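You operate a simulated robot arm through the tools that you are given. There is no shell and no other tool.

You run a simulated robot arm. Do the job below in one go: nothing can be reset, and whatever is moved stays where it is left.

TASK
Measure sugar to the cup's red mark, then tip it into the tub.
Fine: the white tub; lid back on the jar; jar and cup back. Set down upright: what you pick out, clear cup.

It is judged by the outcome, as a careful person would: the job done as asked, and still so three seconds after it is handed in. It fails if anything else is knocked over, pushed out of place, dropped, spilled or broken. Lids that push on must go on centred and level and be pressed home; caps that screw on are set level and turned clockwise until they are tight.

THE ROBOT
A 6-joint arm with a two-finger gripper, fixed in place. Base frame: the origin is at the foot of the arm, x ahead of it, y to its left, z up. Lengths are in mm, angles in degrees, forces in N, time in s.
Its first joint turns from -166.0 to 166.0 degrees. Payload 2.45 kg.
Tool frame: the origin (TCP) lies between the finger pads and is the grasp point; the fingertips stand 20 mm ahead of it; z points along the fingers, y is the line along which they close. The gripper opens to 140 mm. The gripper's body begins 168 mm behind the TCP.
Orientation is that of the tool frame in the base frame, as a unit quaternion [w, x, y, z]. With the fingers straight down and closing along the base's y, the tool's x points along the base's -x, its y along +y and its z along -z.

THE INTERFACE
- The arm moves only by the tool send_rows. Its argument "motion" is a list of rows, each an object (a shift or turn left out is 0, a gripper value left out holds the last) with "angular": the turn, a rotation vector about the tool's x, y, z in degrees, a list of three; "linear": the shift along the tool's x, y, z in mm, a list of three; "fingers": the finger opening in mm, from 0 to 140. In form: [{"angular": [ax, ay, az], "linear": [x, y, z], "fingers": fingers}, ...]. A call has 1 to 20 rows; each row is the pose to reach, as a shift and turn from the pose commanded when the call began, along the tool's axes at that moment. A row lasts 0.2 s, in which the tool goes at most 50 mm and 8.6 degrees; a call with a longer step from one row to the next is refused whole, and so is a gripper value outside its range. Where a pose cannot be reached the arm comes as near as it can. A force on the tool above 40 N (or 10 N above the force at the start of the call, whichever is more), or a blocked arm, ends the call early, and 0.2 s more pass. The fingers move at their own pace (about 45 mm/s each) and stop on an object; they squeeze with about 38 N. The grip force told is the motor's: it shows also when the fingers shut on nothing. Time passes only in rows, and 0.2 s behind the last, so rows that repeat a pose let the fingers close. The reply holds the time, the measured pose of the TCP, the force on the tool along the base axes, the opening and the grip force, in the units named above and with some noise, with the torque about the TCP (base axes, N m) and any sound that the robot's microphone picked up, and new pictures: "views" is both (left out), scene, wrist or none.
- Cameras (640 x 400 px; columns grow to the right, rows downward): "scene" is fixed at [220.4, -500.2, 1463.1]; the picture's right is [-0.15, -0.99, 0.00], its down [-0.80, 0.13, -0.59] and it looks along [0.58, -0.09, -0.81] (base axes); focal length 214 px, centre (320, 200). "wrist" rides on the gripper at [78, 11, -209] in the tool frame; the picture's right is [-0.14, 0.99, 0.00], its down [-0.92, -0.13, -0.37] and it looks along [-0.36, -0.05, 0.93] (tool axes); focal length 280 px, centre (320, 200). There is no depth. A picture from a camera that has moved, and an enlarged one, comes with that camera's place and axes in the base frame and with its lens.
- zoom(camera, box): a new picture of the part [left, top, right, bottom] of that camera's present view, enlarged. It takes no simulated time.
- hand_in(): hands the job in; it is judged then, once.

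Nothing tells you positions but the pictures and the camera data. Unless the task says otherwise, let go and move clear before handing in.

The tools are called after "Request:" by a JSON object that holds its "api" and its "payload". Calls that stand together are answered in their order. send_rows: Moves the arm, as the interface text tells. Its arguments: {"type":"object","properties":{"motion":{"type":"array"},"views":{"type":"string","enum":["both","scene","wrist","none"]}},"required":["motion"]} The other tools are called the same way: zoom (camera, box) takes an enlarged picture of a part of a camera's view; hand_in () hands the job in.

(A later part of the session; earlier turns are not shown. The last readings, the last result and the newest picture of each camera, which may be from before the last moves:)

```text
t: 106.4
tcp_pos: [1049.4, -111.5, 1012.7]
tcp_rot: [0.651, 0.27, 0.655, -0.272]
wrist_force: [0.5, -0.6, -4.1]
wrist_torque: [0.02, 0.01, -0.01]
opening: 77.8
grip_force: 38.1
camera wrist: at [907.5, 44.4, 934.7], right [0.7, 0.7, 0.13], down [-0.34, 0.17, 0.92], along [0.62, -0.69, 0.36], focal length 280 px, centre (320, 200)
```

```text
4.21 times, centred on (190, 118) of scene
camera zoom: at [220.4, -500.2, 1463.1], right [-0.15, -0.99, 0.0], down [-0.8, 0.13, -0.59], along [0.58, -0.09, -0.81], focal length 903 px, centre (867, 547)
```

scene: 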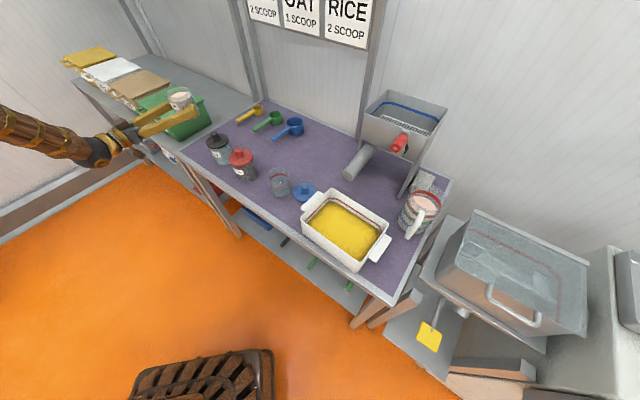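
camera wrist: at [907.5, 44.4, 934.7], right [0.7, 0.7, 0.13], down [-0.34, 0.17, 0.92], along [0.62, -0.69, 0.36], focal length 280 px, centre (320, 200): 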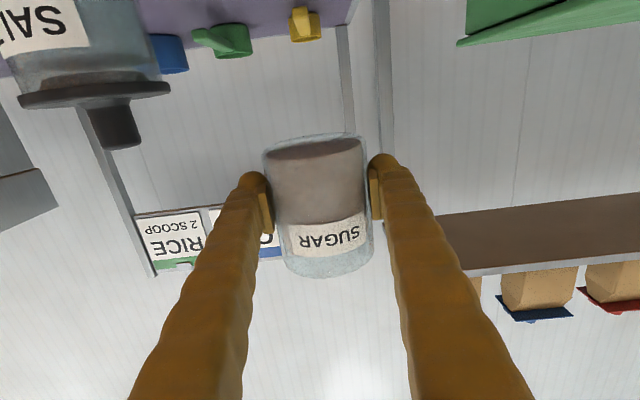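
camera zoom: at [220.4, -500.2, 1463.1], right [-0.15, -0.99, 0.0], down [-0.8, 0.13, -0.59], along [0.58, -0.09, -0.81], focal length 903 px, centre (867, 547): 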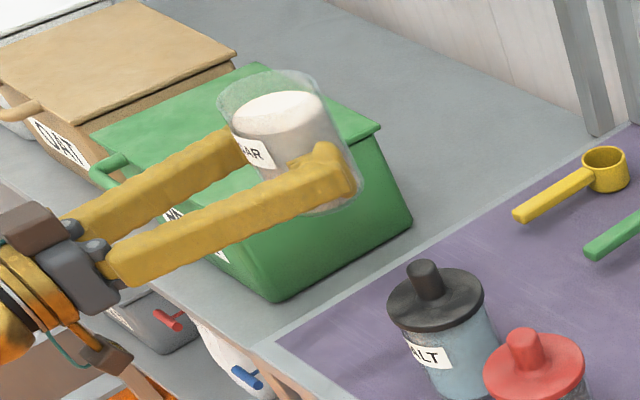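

The jar is held level and weighs about 4.1 N. I'll carry it to the left side of the cup.

Request:
{"api": "send_rows", "payload": {"motion": [{"linear": [0, -12, 0]}, {"linear": [0, -32, 0]}, {"linear": [0, -57, 1]}, {"linear": [0, -82, 2]}, {"linear": [0, -107, 2]}, {"linear": [0, -132, 3]}, {"linear": [0, -157, 3]}, {"linear": [0, -182, 4]}, {"linear": [0, -207, 5]}, {"linear": [0, -232, 5]}, {"linear": [0, -257, 6]}, {"linear": [0, -282, 6]}, {"linear": [0, -305, 7]}, {"linear": [0, -328, 7]}, {"linear": [0, -348, 8]}, {"linear": [0, -362, 8]}, {"linear": [0, -372, 8]}, {"linear": [0, -372, 8]}], "views": "both"}}

Request:
{"api": "zoom", "payload": {"camera": "scene", "box": [220, 110, 340, 210]}}

Request:
{"api": "zoom", "payload": {"camera": "wrist", "box": [0, 0, 640, 200]}}

```text
t: 110.2
tcp_pos: [791.0, -379.0, 1014.3]
tcp_rot: [0.651, 0.27, 0.655, -0.273]
wrist_force: [1.1, -0.2, -4.7]
wrist_torque: [0.03, 0.01, -0.02]
opening: 77.7
grip_force: 38.1
camera wrist: at [650.3, -223.7, 935.5], right [0.7, 0.7, 0.13], down [-0.34, 0.17, 0.92], along [0.62, -0.69, 0.36], focal length 280 px, centre (320, 200)
```

scene: 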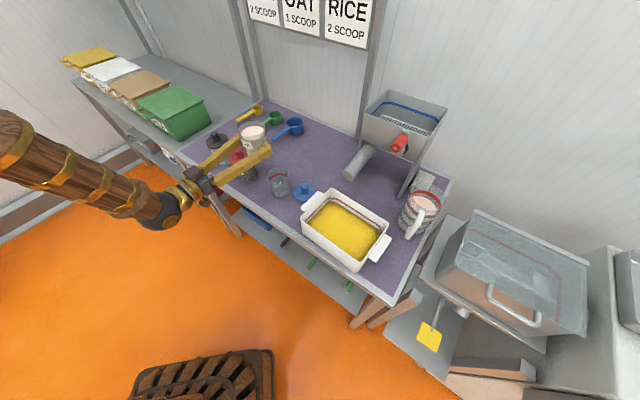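
wrist: 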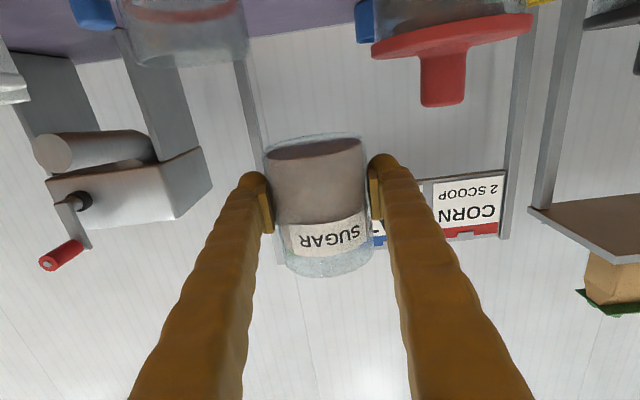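

```text
4.00 times, centred on (280, 160) of scene
camera zoom: at [220.4, -500.2, 1463.1], right [-0.15, -0.99, 0.0], down [-0.8, 0.13, -0.59], along [0.58, -0.09, -0.81], focal length 858 px, centre (480, 360)
```

zoom: 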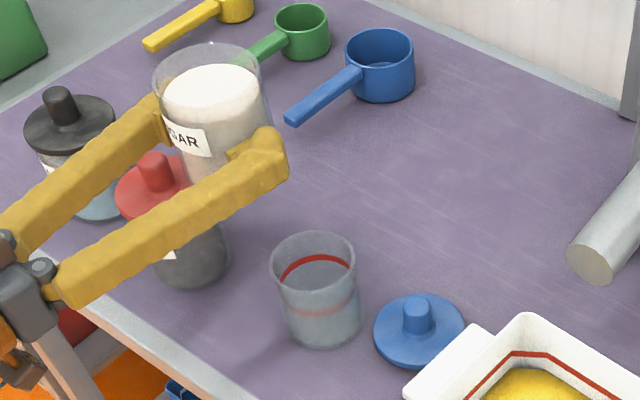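

```text
1.00 times, centred on (320, 100) of wrist (not enlarged: the box is as wide or as high as the picture)
camera zoom: at [650.3, -223.7, 935.5], right [0.7, 0.7, 0.13], down [-0.34, 0.17, 0.92], along [0.62, -0.69, 0.36], focal length 280 px, centre (320, 300)
```

zoom: 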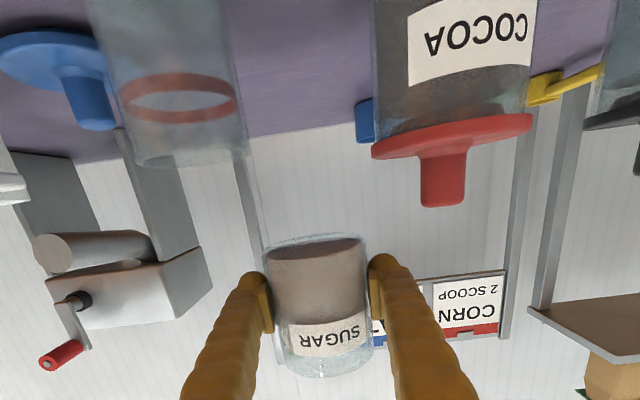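

From this view the cup centre is 70 mm to the right of the jar axis and aligned to within 2 mm in depth. Its red mark is at about z 869 and its rim near z 900. I'll lower and begin a slow roll to the right.

Request:
{"api": "send_rows", "payload": {"motion": [{"linear": [15, 0, 0]}, {"linear": [30, 0, 0]}, {"linear": [42, 0, 1]}, {"linear": [48, 0, 2]}, {"linear": [48, 0, 2]}], "views": "none"}}

Request:
{"api": "send_rows", "payload": {"motion": [{"angular": [0, 0, 4]}, {"angular": [0, 0, 8]}, {"angular": [0, 0, 12]}, {"angular": [0, 0, 16]}, {"angular": [0, 0, 20]}, {"angular": [0, 0, 20]}], "views": "both"}}

Request:
{"api": "zoom", "payload": {"camera": "scene", "box": [230, 130, 330, 210]}}

```text
t: 111.4
tcp_pos: [792.1, -380.9, 964.8]
tcp_rot: [0.651, 0.27, 0.655, -0.272]
wrist_force: [0.4, 0.5, -4.2]
wrist_torque: [0.02, 0.01, -0.01]
opening: 77.5
grip_force: 37.6
```

```text
t: 112.8
tcp_pos: [792.6, -381.6, 965.5]
tcp_rot: [0.689, 0.38, 0.598, -0.155]
wrist_force: [-0.3, -0.1, -5.0]
wrist_torque: [0.0, 0.02, 0.0]
opening: 77.5
grip_force: 38.4
camera wrist: at [669.6, -207.2, 895.8], right [0.63, 0.62, 0.46], down [-0.56, -0.05, 0.82], along [0.54, -0.78, 0.32], focal length 280 px, centre (320, 200)
```

scene: 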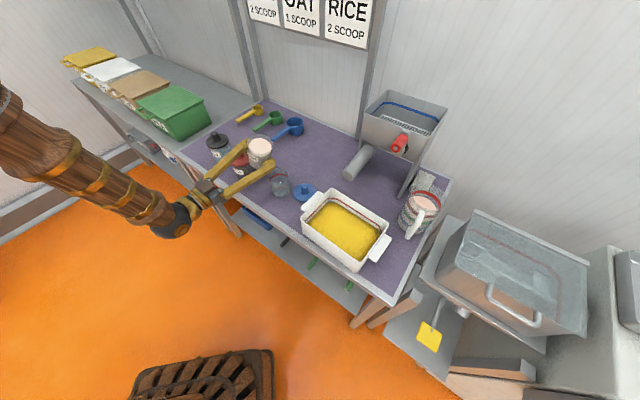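
wrist: 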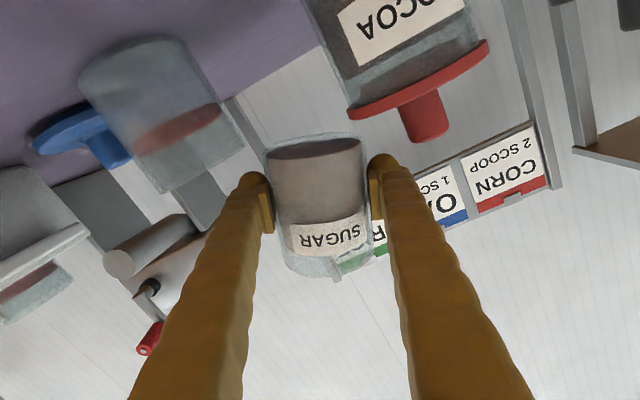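

```text
5.00 times, centred on (280, 170) of scene
camera zoom: at [220.4, -500.2, 1463.1], right [-0.15, -0.99, 0.0], down [-0.8, 0.13, -0.59], along [0.58, -0.09, -0.81], focal length 1072 px, centre (520, 350)
```

zoom: 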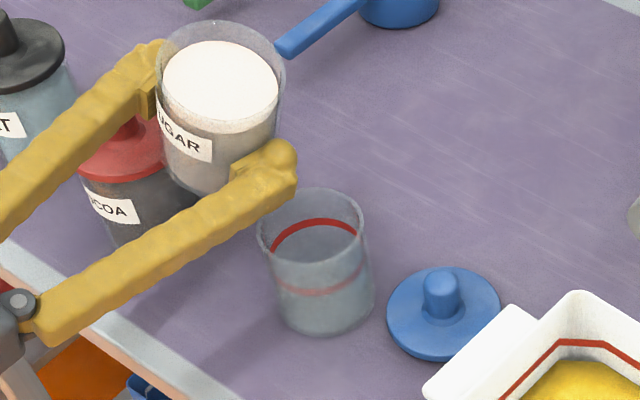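

Request:
{"api": "send_rows", "payload": {"motion": [{"angular": [0, 0, 4]}, {"angular": [0, 0, 8]}, {"angular": [0, 0, 12]}, {"angular": [0, 0, 16]}, {"angular": [0, 0, 20]}, {"angular": [0, 0, 20]}], "views": "both"}}

Request:
{"api": "zoom", "payload": {"camera": "scene", "box": [230, 130, 330, 210]}}

```text
t: 114.2
tcp_pos: [792.6, -381.8, 964.9]
tcp_rot: [0.705, 0.478, 0.522, -0.033]
wrist_force: [1.0, -0.2, -5.2]
wrist_torque: [0.01, 0.02, -0.01]
opening: 77.4
grip_force: 38.1
camera wrist: at [685.0, -192.3, 912.3], right [0.48, 0.47, 0.74], down [-0.75, -0.22, 0.63], along [0.46, -0.85, 0.24], focal length 280 px, centre (320, 200)
```

scene: 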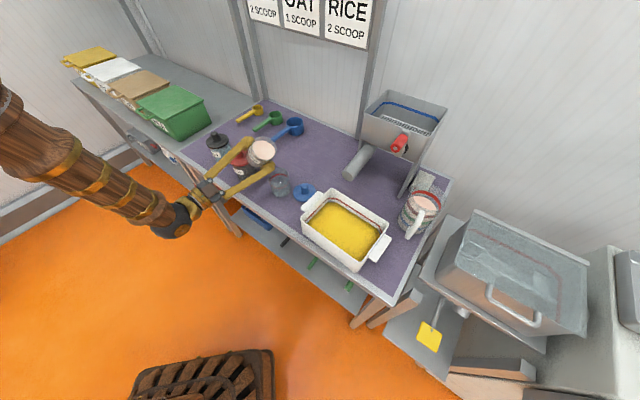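
wrist: 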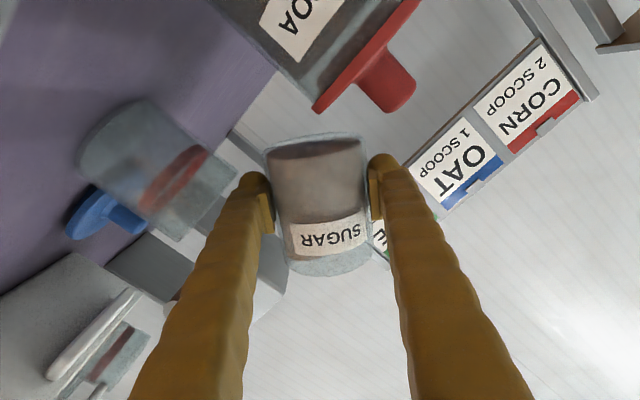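

```text
5.00 times, centred on (280, 170) of scene
camera zoom: at [220.4, -500.2, 1463.1], right [-0.15, -0.99, 0.0], down [-0.8, 0.13, -0.59], along [0.58, -0.09, -0.81], focal length 1072 px, centre (520, 350)
```

zoom: 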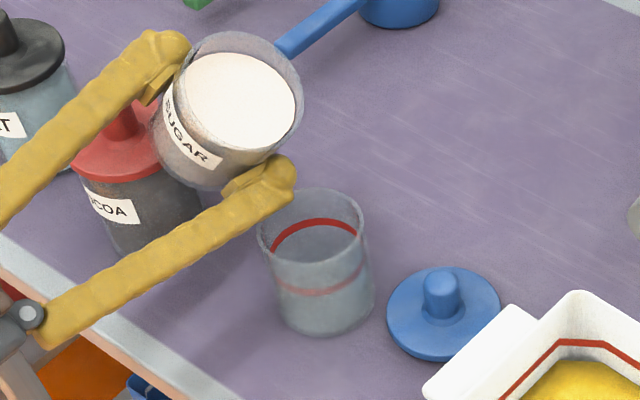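

No flow yet at 40°. I'll keep rolling in smaller steps and watch the cup.

Request:
{"api": "send_rows", "payload": {"motion": [{"angular": [0, 0, 4]}, {"angular": [0, 0, 8]}, {"angular": [0, 0, 12]}, {"angular": [0, 0, 12]}], "views": "none"}}

Request:
{"api": "zoom", "payload": {"camera": "scene", "box": [230, 130, 330, 210]}}

```text
t: 115.2
tcp_pos: [792.9, -380.8, 965.5]
tcp_rot: [0.705, 0.53, 0.47, 0.041]
wrist_force: [0.1, -0.2, -3.9]
wrist_torque: [0.0, 0.05, 0.0]
opening: 76.5
grip_force: 38.2
```

```text
5.00 times, centred on (280, 170) of scene
camera zoom: at [220.4, -500.2, 1463.1], right [-0.15, -0.99, 0.0], down [-0.8, 0.13, -0.59], along [0.58, -0.09, -0.81], focal length 1072 px, centre (520, 350)
```

zoom: 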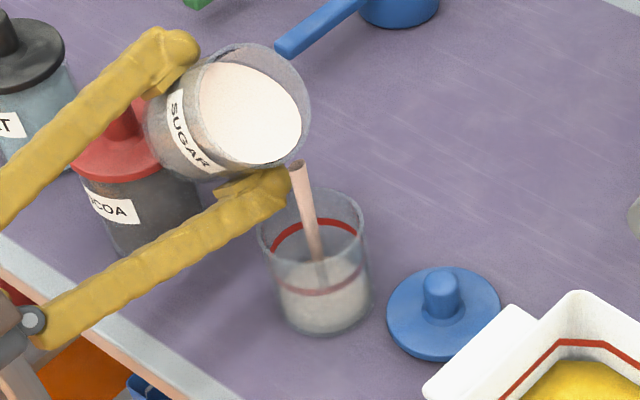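

Sugar is flowing at 52°. I'll check the level closely before any more time passes.

Request:
{"api": "zoom", "payload": {"camera": "scene", "box": [265, 160, 310, 205]}}

Request:
{"api": "zoom", "payload": {"camera": "wrist", "box": [0, 0, 640, 400]}}

Request:
{"api": "zoom", "payload": {"camera": "wrist", "box": [60, 60, 260, 260]}}

```text
8.89 times, centred on (288, 182) of scene
camera zoom: at [220.4, -500.2, 1463.1], right [-0.15, -0.99, 0.0], down [-0.8, 0.13, -0.59], along [0.58, -0.09, -0.81], focal length 1906 px, centre (609, 356)
```

zoom: 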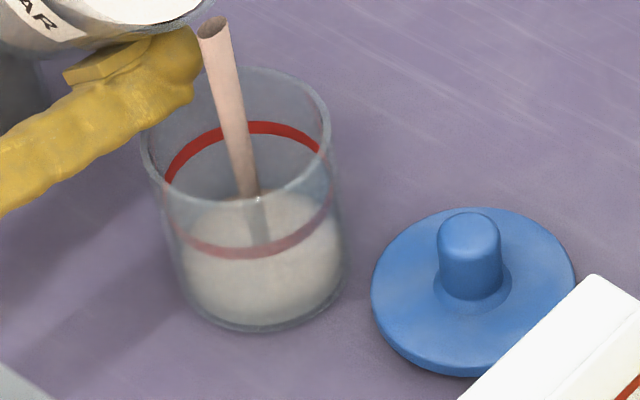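

```text
1.00 times, centred on (320, 200) of wrist (not enlarged: the box is as wide or as high as the picture)
camera zoom: at [691.5, -185.0, 925.2], right [0.36, 0.35, 0.86], down [-0.83, -0.31, 0.47], along [0.43, -0.88, 0.18], focal length 280 px, centre (320, 200)
```

zoom: 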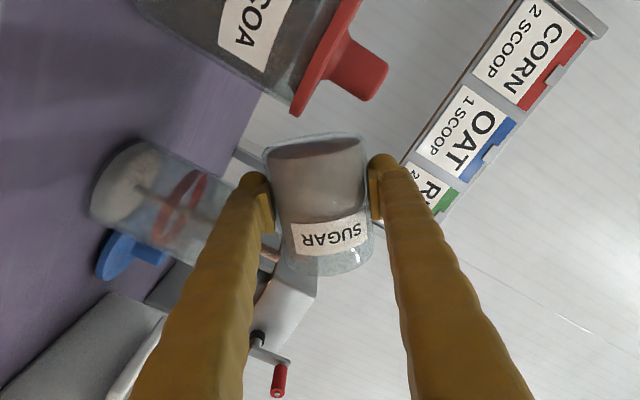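

```text
2.00 times, centred on (160, 160) of wrist
camera zoom: at [691.5, -185.0, 925.2], right [0.36, 0.35, 0.86], down [-0.83, -0.31, 0.47], along [0.43, -0.88, 0.18], focal length 561 px, centre (640, 280)
```

zoom: 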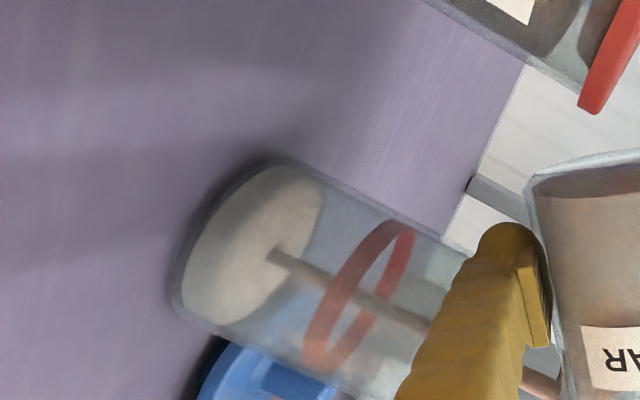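

The stream lands in the middle of the cup. The level is about 11 mm and the mark is at about 50 mm. I'll hold this tilt briefly to gauge the flow.

Request:
{"api": "send_rows", "payload": {"motion": [{"angular": [0, 0, 0]}], "views": "none"}}

Request:
{"api": "zoom", "payload": {"camera": "wrist", "box": [60, 60, 260, 260]}}

Request:
{"api": "zoom", "payload": {"camera": "scene", "box": [265, 160, 310, 205]}}

```text
t: 115.6
tcp_pos: [792.2, -382.4, 964.2]
tcp_rot: [0.705, 0.53, 0.47, 0.04]
wrist_force: [0.5, 0.4, -3.9]
wrist_torque: [-0.02, 0.02, -0.01]
opening: 76.5
grip_force: 37.7
```

```text
2.00 times, centred on (160, 160) of wrist
camera zoom: at [691.5, -185.0, 925.2], right [0.36, 0.35, 0.86], down [-0.83, -0.31, 0.47], along [0.43, -0.88, 0.18], focal length 561 px, centre (640, 280)
```

zoom: 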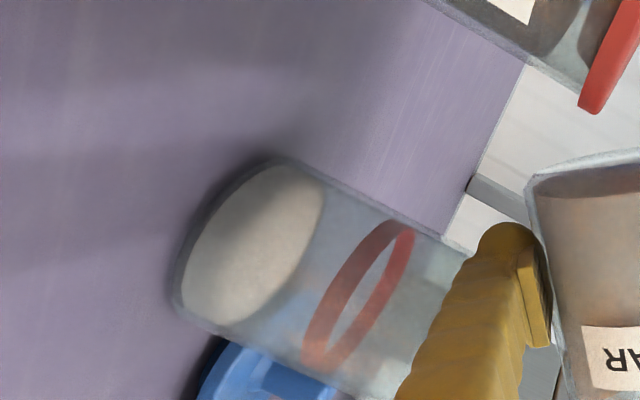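

```text
8.89 times, centred on (288, 182) of scene
camera zoom: at [220.4, -500.2, 1463.1], right [-0.15, -0.99, 0.0], down [-0.8, 0.13, -0.59], along [0.58, -0.09, -0.81], focal length 1906 px, centre (609, 356)
```

zoom: 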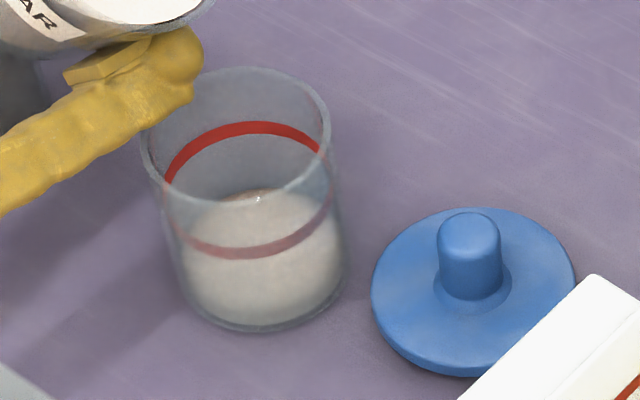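

The flow stops by itself at a given tilt, so the amount can be controlled with small tilt increments. Adding 4°.

Request:
{"api": "send_rows", "payload": {"motion": [{"angular": [0, 0, 2]}, {"angular": [0, 0, 4]}, {"angular": [0, 0, 4]}, {"angular": [0, 0, 4]}], "views": "none"}}

Request:
{"api": "zoom", "payload": {"camera": "scene", "box": [265, 160, 310, 205]}}

Request:
{"api": "zoom", "payload": {"camera": "wrist", "box": [60, 60, 260, 260]}}

```text
t: 116.6
tcp_pos: [792.1, -381.5, 965.2]
tcp_rot: [0.703, 0.546, 0.451, 0.065]
wrist_force: [-0.7, -0.6, -3.8]
wrist_torque: [0.0, 0.04, -0.01]
opening: 76.4
grip_force: 38.2
```

```text
8.89 times, centred on (288, 182) of scene
camera zoom: at [220.4, -500.2, 1463.1], right [-0.15, -0.99, 0.0], down [-0.8, 0.13, -0.59], along [0.58, -0.09, -0.81], focal length 1906 px, centre (609, 356)
```

zoom: 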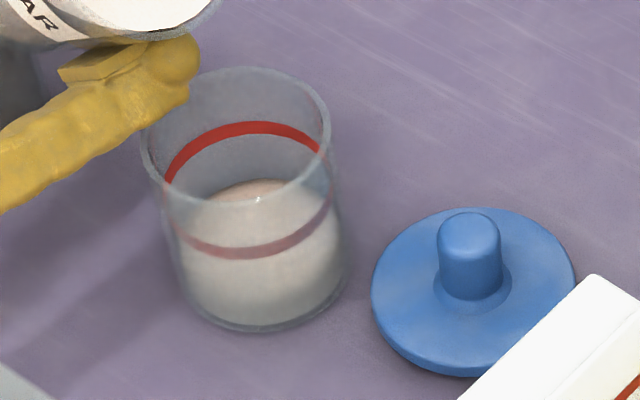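

```text
2.00 times, centred on (160, 160) of wrist
camera zoom: at [693.7, -183.1, 930.5], right [0.32, 0.31, 0.9], down [-0.85, -0.33, 0.41], along [0.42, -0.89, 0.16], focal length 561 px, centre (640, 280)
```

zoom: 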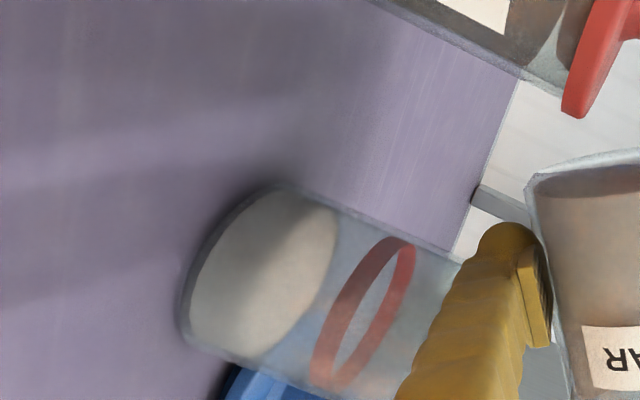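

Request:
{"api": "send_rows", "payload": {"motion": [{"angular": [0, 0, 2]}, {"angular": [0, 0, 4]}, {"angular": [0, 0, 6]}, {"angular": [0, 0, 6]}, {"angular": [0, 0, 6]}], "views": "none"}}

Request:
{"api": "zoom", "payload": {"camera": "scene", "box": [265, 160, 310, 205]}}

Request:
{"api": "zoom", "payload": {"camera": "scene", "box": [230, 130, 330, 210]}}

Request:
{"api": "zoom", "payload": {"camera": "wrist", "box": [60, 60, 260, 260]}}

```text
t: 117.8
tcp_pos: [791.5, -381.4, 964.8]
tcp_rot: [0.698, 0.569, 0.423, 0.102]
wrist_force: [-0.7, -0.2, -3.4]
wrist_torque: [0.0, 0.02, 0.03]
opening: 76.4
grip_force: 38.0
```

```text
8.89 times, centred on (288, 182) of scene
camera zoom: at [220.4, -500.2, 1463.1], right [-0.15, -0.99, 0.0], down [-0.8, 0.13, -0.59], along [0.58, -0.09, -0.81], focal length 1906 px, centre (609, 356)
```

zoom: 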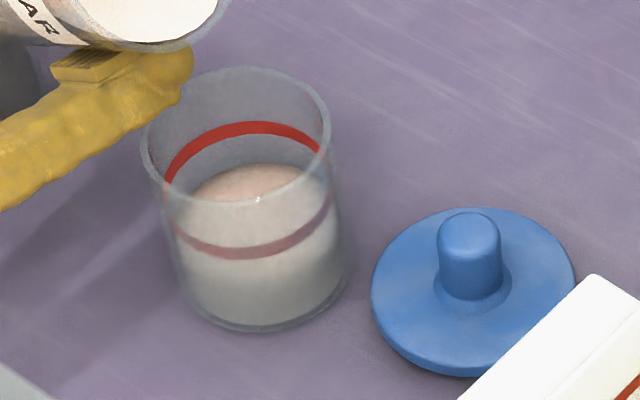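

```text
5.00 times, centred on (280, 170) of scene
camera zoom: at [220.4, -500.2, 1463.1], right [-0.15, -0.99, 0.0], down [-0.8, 0.13, -0.59], along [0.58, -0.09, -0.81], focal length 1072 px, centre (520, 350)
```

zoom: 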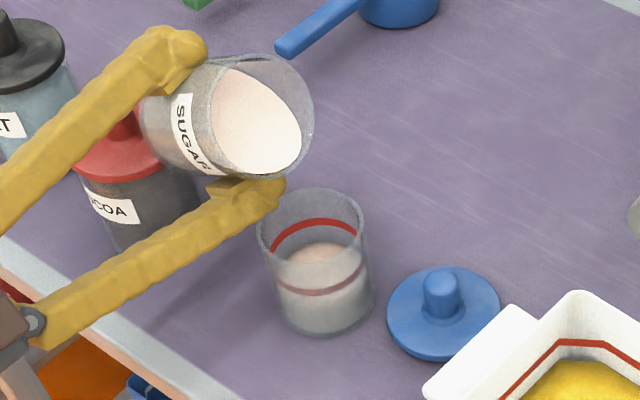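

```text
2.00 times, centred on (160, 160) of wrist
camera zoom: at [695.9, -180.6, 938.3], right [0.25, 0.24, 0.94], down [-0.88, -0.35, 0.33], along [0.41, -0.9, 0.12], focal length 561 px, centre (640, 280)
```

zoom: 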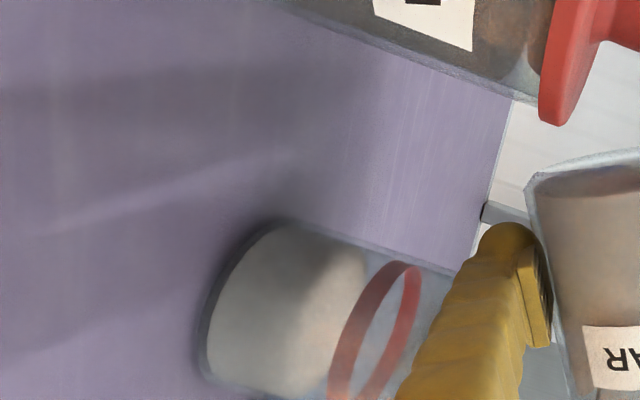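

Request:
{"api": "send_rows", "payload": {"motion": [{"angular": [0, 0, 2]}, {"angular": [0, 0, 4]}, {"angular": [0, 0, 5]}, {"angular": [0, 0, 5]}, {"angular": [0, 0, 5]}], "views": "none"}}

Request:
{"api": "zoom", "payload": {"camera": "scene", "box": [265, 160, 310, 205]}}

Request:
{"api": "zoom", "payload": {"camera": "wrist", "box": [60, 100, 260, 300]}}

```text
t: 119.0
tcp_pos: [792.3, -381.6, 967.0]
tcp_rot: [0.694, 0.586, 0.397, 0.132]
wrist_force: [0.2, -0.4, -2.2]
wrist_torque: [0.04, 0.02, -0.01]
opening: 76.3
grip_force: 37.7
```

```text
8.89 times, centred on (288, 182) of scene
camera zoom: at [220.4, -500.2, 1463.1], right [-0.15, -0.99, 0.0], down [-0.8, 0.13, -0.59], along [0.58, -0.09, -0.81], focal length 1906 px, centre (609, 356)
```

zoom: 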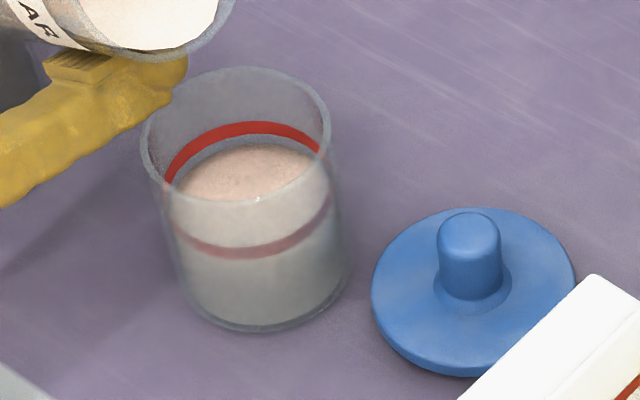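

```text
2.00 times, centred on (160, 200) of wrist
camera zoom: at [697.2, -178.8, 945.2], right [0.19, 0.18, 0.96], down [-0.89, -0.37, 0.25], along [0.4, -0.91, 0.09], focal length 561 px, centre (640, 200)
```

zoom: 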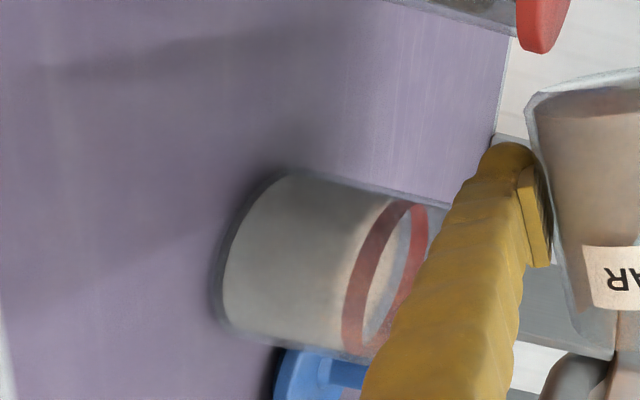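

Close now. I'll add 2° more.

Request:
{"api": "send_rows", "payload": {"motion": [{"angular": [0, 0, 1]}, {"angular": [0, 0, 2]}, {"angular": [0, 0, 2]}, {"angular": [0, 0, 2]}], "views": "none"}}

Request:
{"api": "zoom", "payload": {"camera": "scene", "box": [265, 160, 310, 205]}}

Request:
{"api": "zoom", "payload": {"camera": "wrist", "box": [120, 140, 240, 260]}}

Request:
{"api": "zoom", "payload": {"camera": "scene", "box": [272, 162, 296, 192]}}

```text
t: 120.0
tcp_pos: [790.8, -380.5, 966.5]
tcp_rot: [0.692, 0.592, 0.387, 0.144]
wrist_force: [0.4, 0.0, -3.7]
wrist_torque: [0.02, 0.04, 0.01]
opening: 76.0
grip_force: 38.3
```

```text
8.89 times, centred on (288, 182) of scene
camera zoom: at [220.4, -500.2, 1463.1], right [-0.15, -0.99, 0.0], down [-0.8, 0.13, -0.59], along [0.58, -0.09, -0.81], focal length 1906 px, centre (609, 356)
```

zoom: 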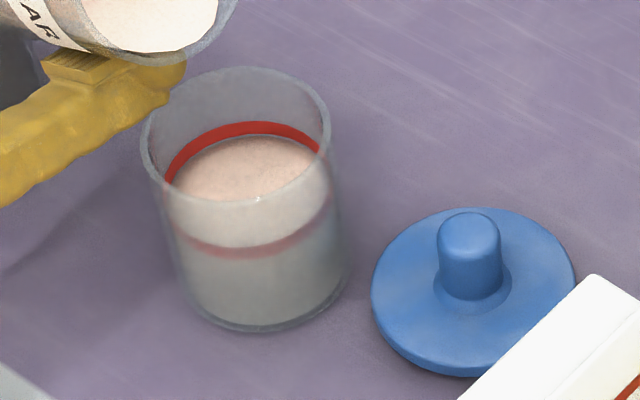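

```text
3.33 times, centred on (180, 200) of wrist
camera zoom: at [697.2, -178.7, 948.3], right [0.17, 0.16, 0.97], down [-0.9, -0.38, 0.22], along [0.4, -0.91, 0.08], focal length 935 px, centre (787, 200)
```

zoom: 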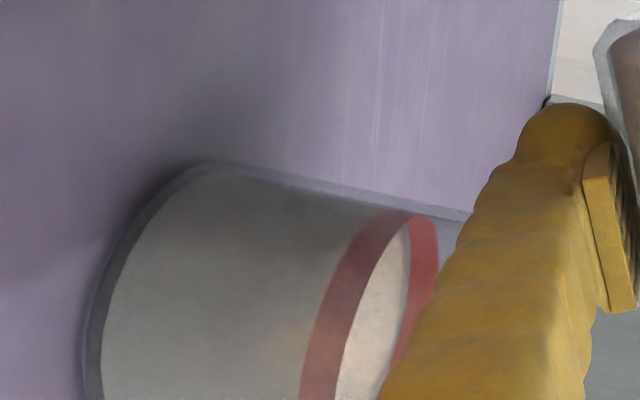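

```text
13.33 times, centred on (284, 177) of scene
camera zoom: at [220.4, -500.2, 1463.1], right [-0.15, -0.99, 0.0], down [-0.8, 0.13, -0.59], along [0.58, -0.09, -0.81], focal length 2860 px, centre (800, 507)
```

zoom: 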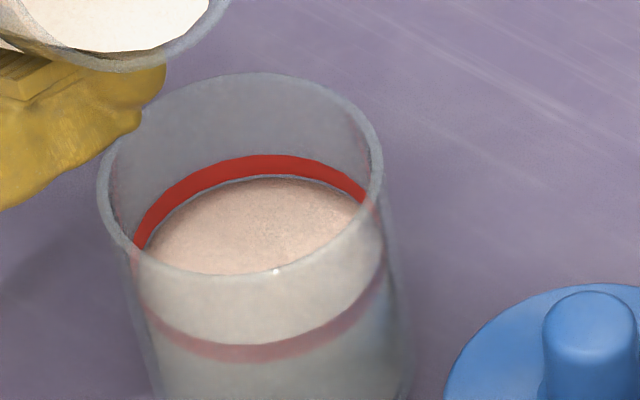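

The level is at the lower part of the red band. I'll add another 1.5° to bring it to the middle of the mark.

Request:
{"api": "send_rows", "payload": {"motion": [{"angular": [0, 0, 1.5]}, {"angular": [0, 0, 1.5]}, {"angular": [0, 0, 1.5]}], "views": "none"}}

Request:
{"api": "zoom", "payload": {"camera": "scene", "box": [272, 162, 296, 192]}}

Request:
{"api": "zoom", "payload": {"camera": "wrist", "box": [120, 150, 240, 270]}}

```text
t: 120.8
tcp_pos: [790.9, -381.3, 966.6]
tcp_rot: [0.689, 0.598, 0.379, 0.154]
wrist_force: [-0.4, -0.2, -3.3]
wrist_torque: [0.04, 0.03, -0.02]
opening: 76.2
grip_force: 37.6
```

```text
13.33 times, centred on (284, 177) of scene
camera zoom: at [220.4, -500.2, 1463.1], right [-0.15, -0.99, 0.0], down [-0.8, 0.13, -0.59], along [0.58, -0.09, -0.81], focal length 2860 px, centre (800, 507)
```

zoom: 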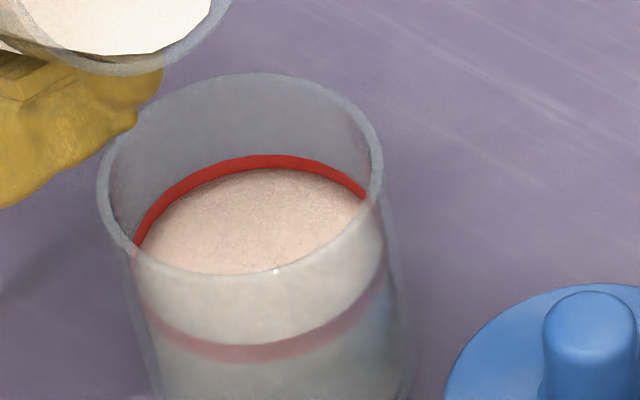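

```text
3.33 times, centred on (180, 210) of wrist
camera zoom: at [697.8, -178.3, 950.1], right [0.15, 0.14, 0.98], down [-0.9, -0.38, 0.19], along [0.4, -0.91, 0.07], focal length 935 px, centre (787, 167)
```

zoom: 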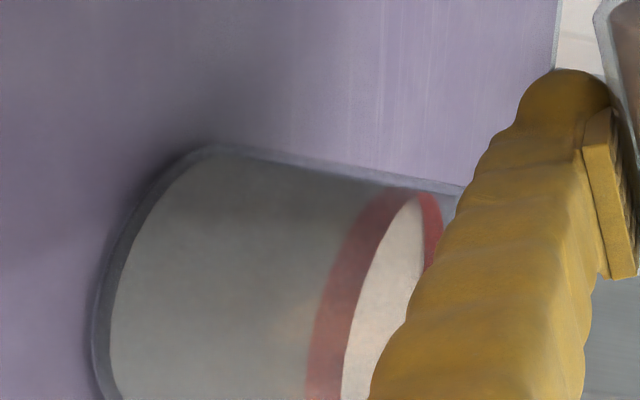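

The surface now sits at mid-band on the red mark. I'll roll the jar back upright along the same path.

Request:
{"api": "send_rows", "payload": {"motion": [{"angular": [0, 0, -4]}, {"angular": [0, 0, -11]}, {"angular": [0, 0, -19]}, {"angular": [0, 0, -27]}, {"angular": [0, 0, -35]}, {"angular": [0, 0, -43]}, {"angular": [0, 0, -51]}, {"angular": [0, 0, -58]}, {"angular": [0, 0, -65]}, {"angular": [0, 0, -70.5]}, {"angular": [0, 0, -70.5]}], "views": "both"}}

Request:
{"api": "zoom", "payload": {"camera": "scene", "box": [230, 130, 330, 210]}}

Request:
{"api": "zoom", "payload": {"camera": "wrist", "box": [0, 0, 640, 200]}}

```text
t: 123.2
tcp_pos: [791.9, -381.4, 965.8]
tcp_rot: [0.651, 0.27, 0.655, -0.273]
wrist_force: [0.7, -0.4, -2.5]
wrist_torque: [-0.01, 0.02, -0.02]
opening: 76.0
grip_force: 37.6
camera wrist: at [650.7, -225.6, 887.5], right [0.7, 0.7, 0.13], down [-0.34, 0.17, 0.92], along [0.62, -0.69, 0.36], focal length 280 px, centre (320, 200)
```

scene: 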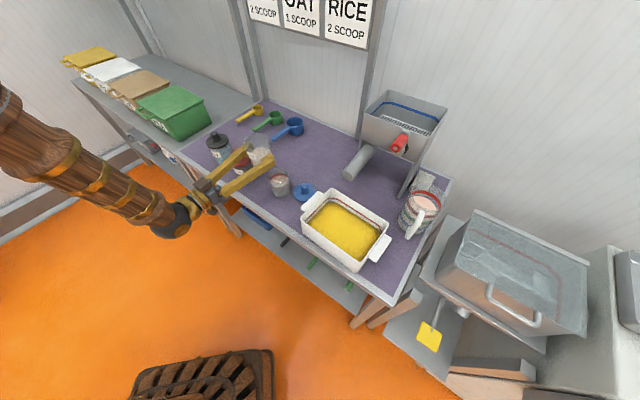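
wrist: 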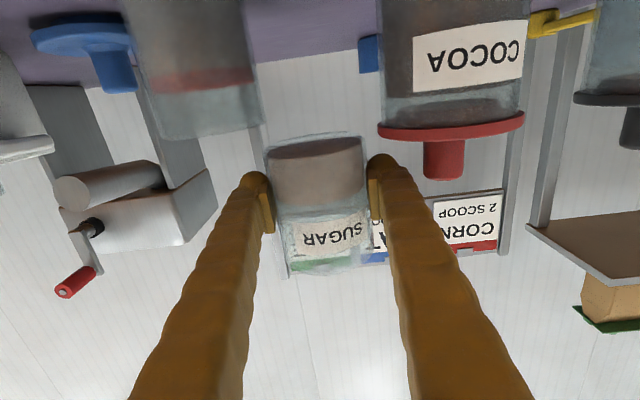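

```text
5.00 times, centred on (280, 170) of scene
camera zoom: at [220.4, -500.2, 1463.1], right [-0.15, -0.99, 0.0], down [-0.8, 0.13, -0.59], along [0.58, -0.09, -0.81], focal length 1072 px, centre (520, 350)
```

zoom: 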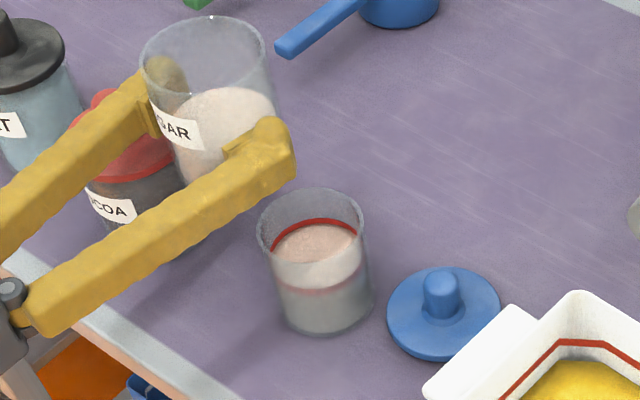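

```text
1.00 times, centred on (320, 100) of wrist (not enlarged: the box is as wide or as high as the picture)
camera zoom: at [650.7, -225.6, 887.5], right [0.7, 0.7, 0.13], down [-0.34, 0.17, 0.92], along [0.62, -0.69, 0.36], focal length 280 px, centre (320, 300)
```

zoom: 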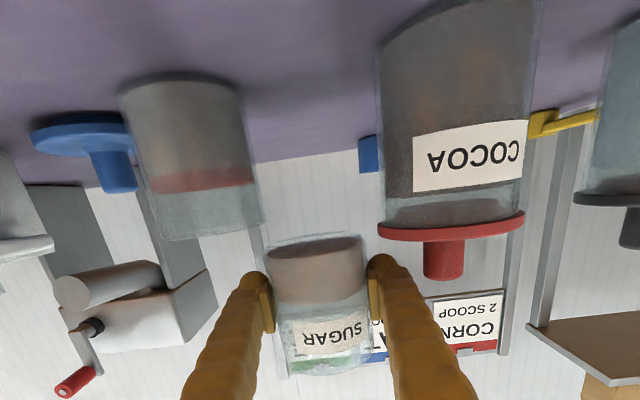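

The jar is upright again with no spill visible. I'll check the cup level from the side.

Request:
{"api": "zoom", "payload": {"camera": "wrist", "box": [120, 20, 280, 120]}}

Request:
{"api": "zoom", "payload": {"camera": "scene", "box": [268, 162, 300, 196]}}

```text
4.00 times, centred on (200, 70) of wrist
camera zoom: at [650.7, -225.6, 887.5], right [0.7, 0.7, 0.13], down [-0.34, 0.17, 0.92], along [0.62, -0.69, 0.36], focal length 1122 px, centre (800, 720)
```

zoom: 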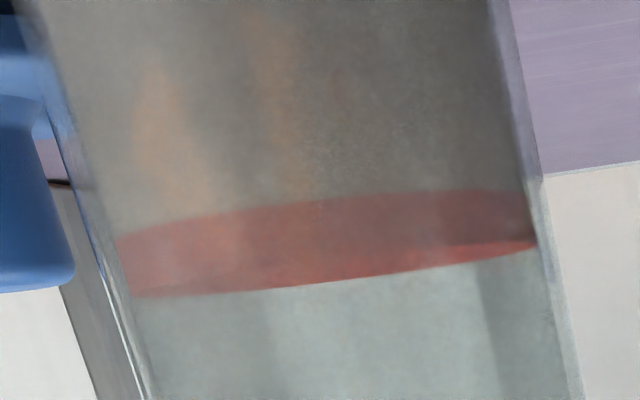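

```text
11.76 times, centred on (284, 179) of scene
camera zoom: at [220.4, -500.2, 1463.1], right [-0.15, -0.99, 0.0], down [-0.8, 0.13, -0.59], along [0.58, -0.09, -0.81], focal length 2523 px, centre (744, 447)
```

zoom: 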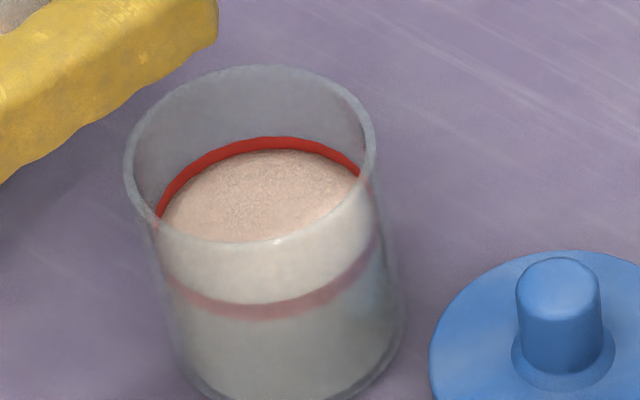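

The level is within the red band from both views. I'll carry the jar back along the reverse path to its original spot.

Request:
{"api": "send_rows", "payload": {"motion": [{"linear": [-12, 0, 0]}, {"linear": [-30, 0, -1]}, {"linear": [-48, 0, -2]}, {"linear": [-48, 15, -2]}, {"linear": [-48, 40, -3]}, {"linear": [-48, 68, -3]}, {"linear": [-48, 96, -4]}, {"linear": [-48, 124, -4]}, {"linear": [-48, 152, -5]}, {"linear": [-48, 180, -6]}, {"linear": [-48, 208, -6]}, {"linear": [-48, 236, -7]}, {"linear": [-48, 264, -8]}, {"linear": [-48, 292, -8]}, {"linear": [-48, 318, -9]}, {"linear": [-48, 340, -9]}, {"linear": [-48, 358, -10]}, {"linear": [-48, 368, -10]}, {"linear": [-48, 372, -10]}, {"linear": [-48, 372, -10]}], "views": "both"}}

Request:
{"api": "zoom", "payload": {"camera": "scene", "box": [130, 80, 250, 165]}}

```text
t: 127.4
tcp_pos: [1049.1, -112.6, 1012.1]
tcp_rot: [0.65, 0.271, 0.655, -0.274]
wrist_force: [-0.2, 0.0, -2.7]
wrist_torque: [0.01, -0.01, -0.02]
opening: 75.9
grip_force: 38.3
camera wrist: at [907.7, 44.0, 933.2], right [0.7, 0.7, 0.13], down [-0.34, 0.17, 0.92], along [0.62, -0.69, 0.36], focal length 280 px, centre (320, 200)
```

scene: 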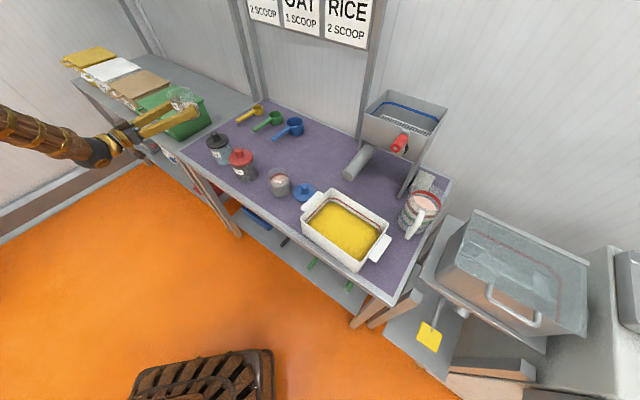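
wrist: 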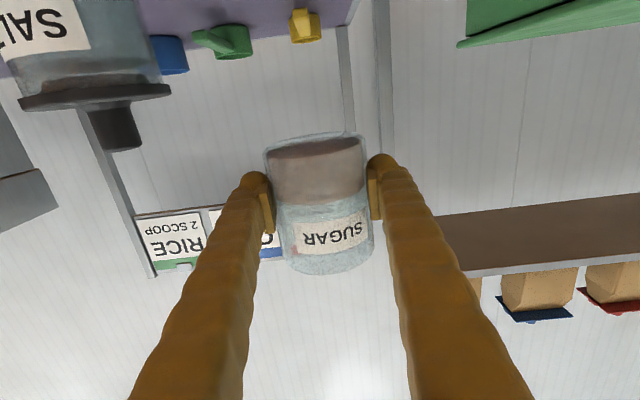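

```text
4.71 times, centred on (190, 122) of scene
camera zoom: at [220.4, -500.2, 1463.1], right [-0.15, -0.99, 0.0], down [-0.8, 0.13, -0.59], along [0.58, -0.09, -0.81], focal length 1009 px, centre (932, 565)
```

zoom: 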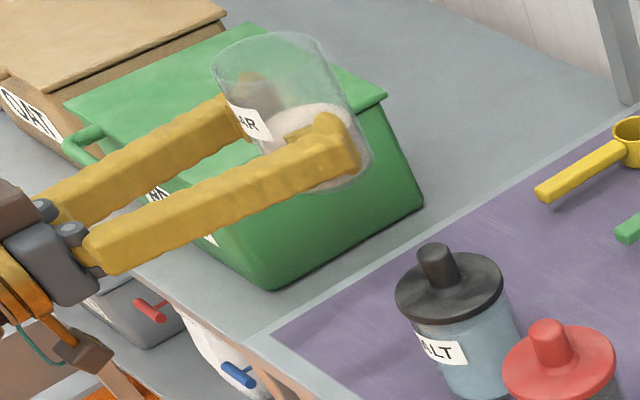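

The jar may have shifted 2–3 mm in the grip, so I'll lower it gently and feel for the table.

Request:
{"api": "send_rows", "payload": {"motion": [{"linear": [20, 0, 0]}, {"linear": [50, 0, 0]}, {"linear": [80, 0, 0]}, {"linear": [110, 0, 0]}, {"linear": [130, 0, 0]}, {"linear": [139, 0, 0]}, {"linear": [142, 0, 0]}, {"linear": [142, 0, 0]}], "views": "none"}}

Request:
{"api": "send_rows", "payload": {"motion": [{"linear": [1, 0, 0]}, {"linear": [2, 0, 0]}, {"linear": [3, 0, 0]}, {"linear": [3, 0, 0]}], "views": "none"}}

```text
t: 129.2
tcp_pos: [1048.2, -111.6, 870.3]
tcp_rot: [0.651, 0.271, 0.655, -0.273]
wrist_force: [-0.1, -0.3, -2.5]
wrist_torque: [0.07, 0.06, 0.0]
opening: 75.7
grip_force: 38.0
```

```text
t: 130.2
tcp_pos: [1047.1, -112.2, 867.7]
tcp_rot: [0.65, 0.27, 0.655, -0.273]
wrist_force: [0.4, 0.0, -3.8]
wrist_torque: [0.0, 0.03, 0.0]
opening: 75.7
grip_force: 38.2
```

Request:
{"api": "send_rows", "payload": {"motion": [{"linear": [1, 0, 0]}, {"linear": [2, 0, 0]}, {"linear": [2, 0, 0]}], "views": "none"}}

Request:
{"api": "send_rows", "payload": {"motion": [{"linear": [1, 0, 0]}, {"linear": [2, 0, 0]}, {"linear": [2, 0, 0]}], "views": "none"}}

Request:
{"api": "zoom", "payload": {"camera": "scene", "box": [150, 100, 250, 165]}}

```text
t: 131.0
tcp_pos: [1048.0, -111.8, 863.8]
tcp_rot: [0.651, 0.27, 0.655, -0.272]
wrist_force: [0.1, 0.6, -2.8]
wrist_torque: [0.04, 0.02, 0.0]
opening: 75.7
grip_force: 38.2
```

```text
t: 131.8
tcp_pos: [1047.8, -112.2, 863.5]
tcp_rot: [0.651, 0.27, 0.654, -0.272]
wrist_force: [-0.5, 0.5, 2.0]
wrist_torque: [0.07, -0.07, 0.05]
opening: 75.7
grip_force: 38.4
```

```text
6.15 times, centred on (200, 132) of scene
camera zoom: at [220.4, -500.2, 1463.1], right [-0.15, -0.99, 0.0], down [-0.8, 0.13, -0.59], along [0.58, -0.09, -0.81], focal length 1320 px, centre (1058, 615)
```

zoom: 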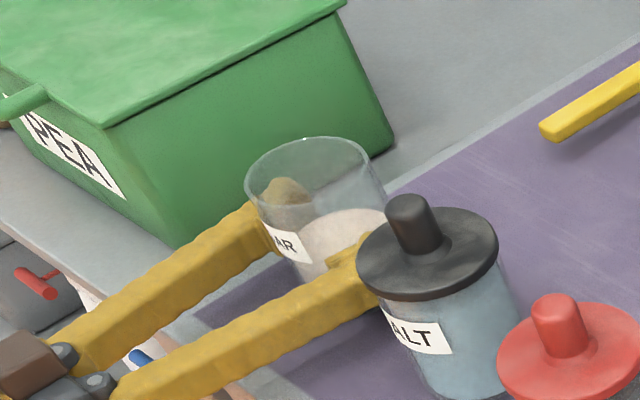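

Contact: the force changed sign at z≈863, so the jar is down. I'll release it and look.

Request:
{"api": "send_rows", "payload": {"motion": [{"linear": [0.5, 0, 0]}, {"linear": [0.5, 0, 0], "fingers": 85}, {"linear": [0.5, 0, 0], "fingers": 95}, {"linear": [0.5, 0, 0], "fingers": 110}, {"linear": [0.5, 0, 0], "fingers": 110}, {"linear": [0.5, 0, 0], "fingers": 110}], "views": "both"}}

Request:
{"api": "zoom", "payload": {"camera": "scene", "box": [150, 100, 250, 165]}}

```text
t: 133.2
tcp_pos: [1048.0, -113.0, 862.5]
tcp_rot: [0.65, 0.27, 0.655, -0.273]
wrist_force: [-0.6, -0.2, 1.0]
wrist_torque: [0.0, 0.01, 0.02]
opening: 110.0
grip_force: 0.0
camera wrist: at [906.9, 43.7, 783.7], right [0.7, 0.7, 0.13], down [-0.34, 0.17, 0.92], along [0.62, -0.69, 0.36], focal length 280 px, centre (320, 200)
```

scene: 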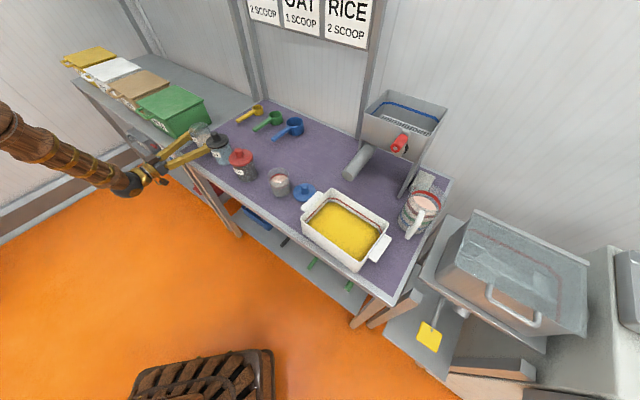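
wrist: 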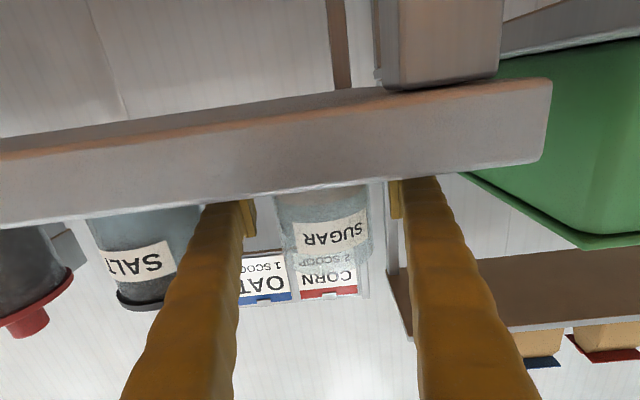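

```text
6.15 times, centred on (200, 132) of scene
camera zoom: at [220.4, -500.2, 1463.1], right [-0.15, -0.99, 0.0], down [-0.8, 0.13, -0.59], along [0.58, -0.09, -0.81], focal length 1320 px, centre (1058, 615)
```

zoom: 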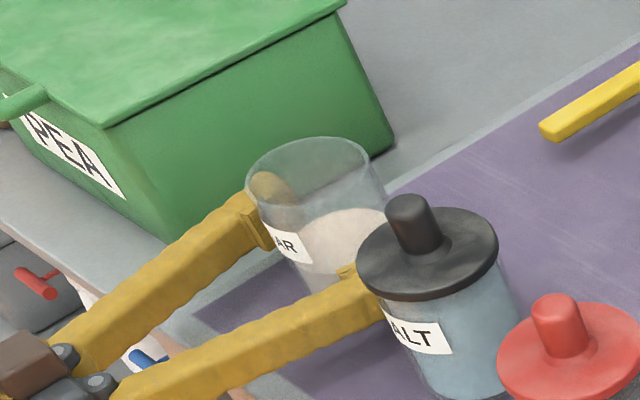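

The jar is released and standing upright, perhaps 3–4 mm forward of where it started. I'll back out and measure its position for re-lidding.

Request:
{"api": "send_rows", "payload": {"motion": [{"linear": [0, 0, -15]}, {"linear": [0, 0, -40]}, {"linear": [0, 0, -70]}, {"linear": [0, 0, -100]}, {"linear": [0, 0, -126]}, {"linear": [-30, 0, -126]}, {"linear": [-70, 0, -126]}, {"linear": [-110, 0, -126]}, {"linear": [-145, 0, -126]}, {"linear": [-145, 0, -126]}], "views": "both"}}

Request:
{"api": "zoom", "payload": {"camera": "wrist", "box": [220, 0, 400, 112]}}

Request:
{"api": "zoom", "payload": {"camera": "scene", "box": [170, 110, 266, 170]}}

```text
t: 135.4
tcp_pos: [961.3, -23.4, 1007.6]
tcp_rot: [0.651, 0.271, 0.654, -0.273]
wrist_force: [-0.3, 0.7, -0.9]
wrist_torque: [-0.04, 0.02, -0.01]
opening: 110.2
grip_force: 0.2
camera wrist: at [819.2, 133.4, 929.0], right [0.7, 0.7, 0.13], down [-0.34, 0.17, 0.92], along [0.62, -0.69, 0.36], focal length 280 px, centre (320, 200)
```

scene: 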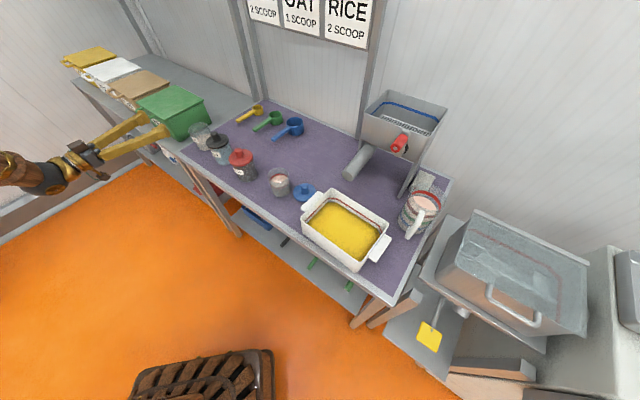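
wrist: 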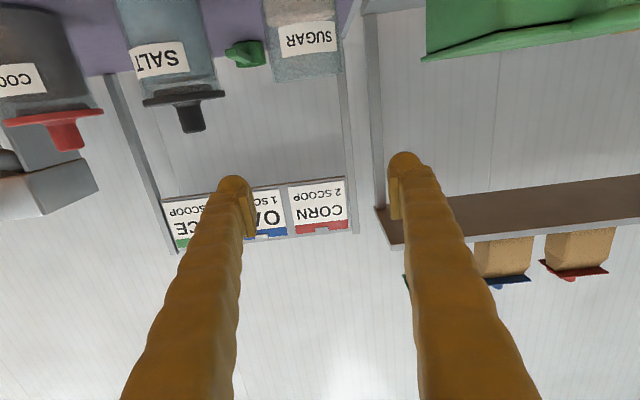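

```text
3.56 times, centred on (310, 56) of wrist
camera zoom: at [819.2, 133.4, 929.0], right [0.7, 0.7, 0.13], down [-0.34, 0.17, 0.92], along [0.62, -0.69, 0.36], focal length 997 px, centre (356, 712)
```

zoom: 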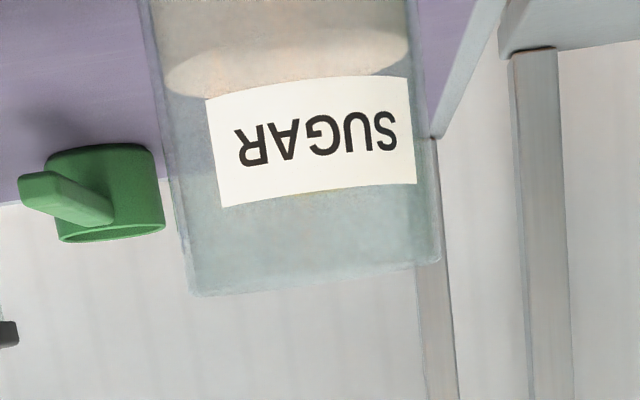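

```text
6.67 times, centred on (218, 140) of scene
camera zoom: at [220.4, -500.2, 1463.1], right [-0.15, -0.99, 0.0], down [-0.8, 0.13, -0.59], along [0.58, -0.09, -0.81], focal length 1430 px, centre (1000, 600)
```

zoom: 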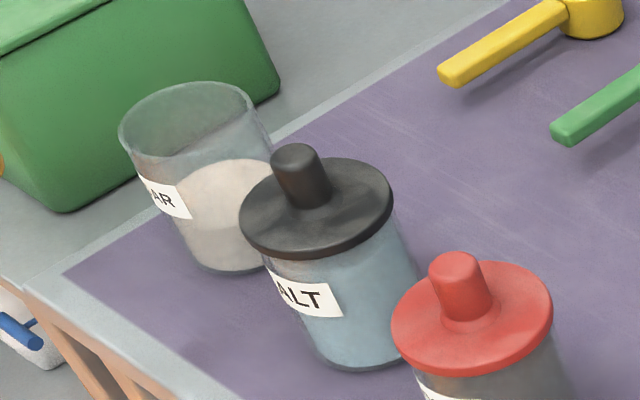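

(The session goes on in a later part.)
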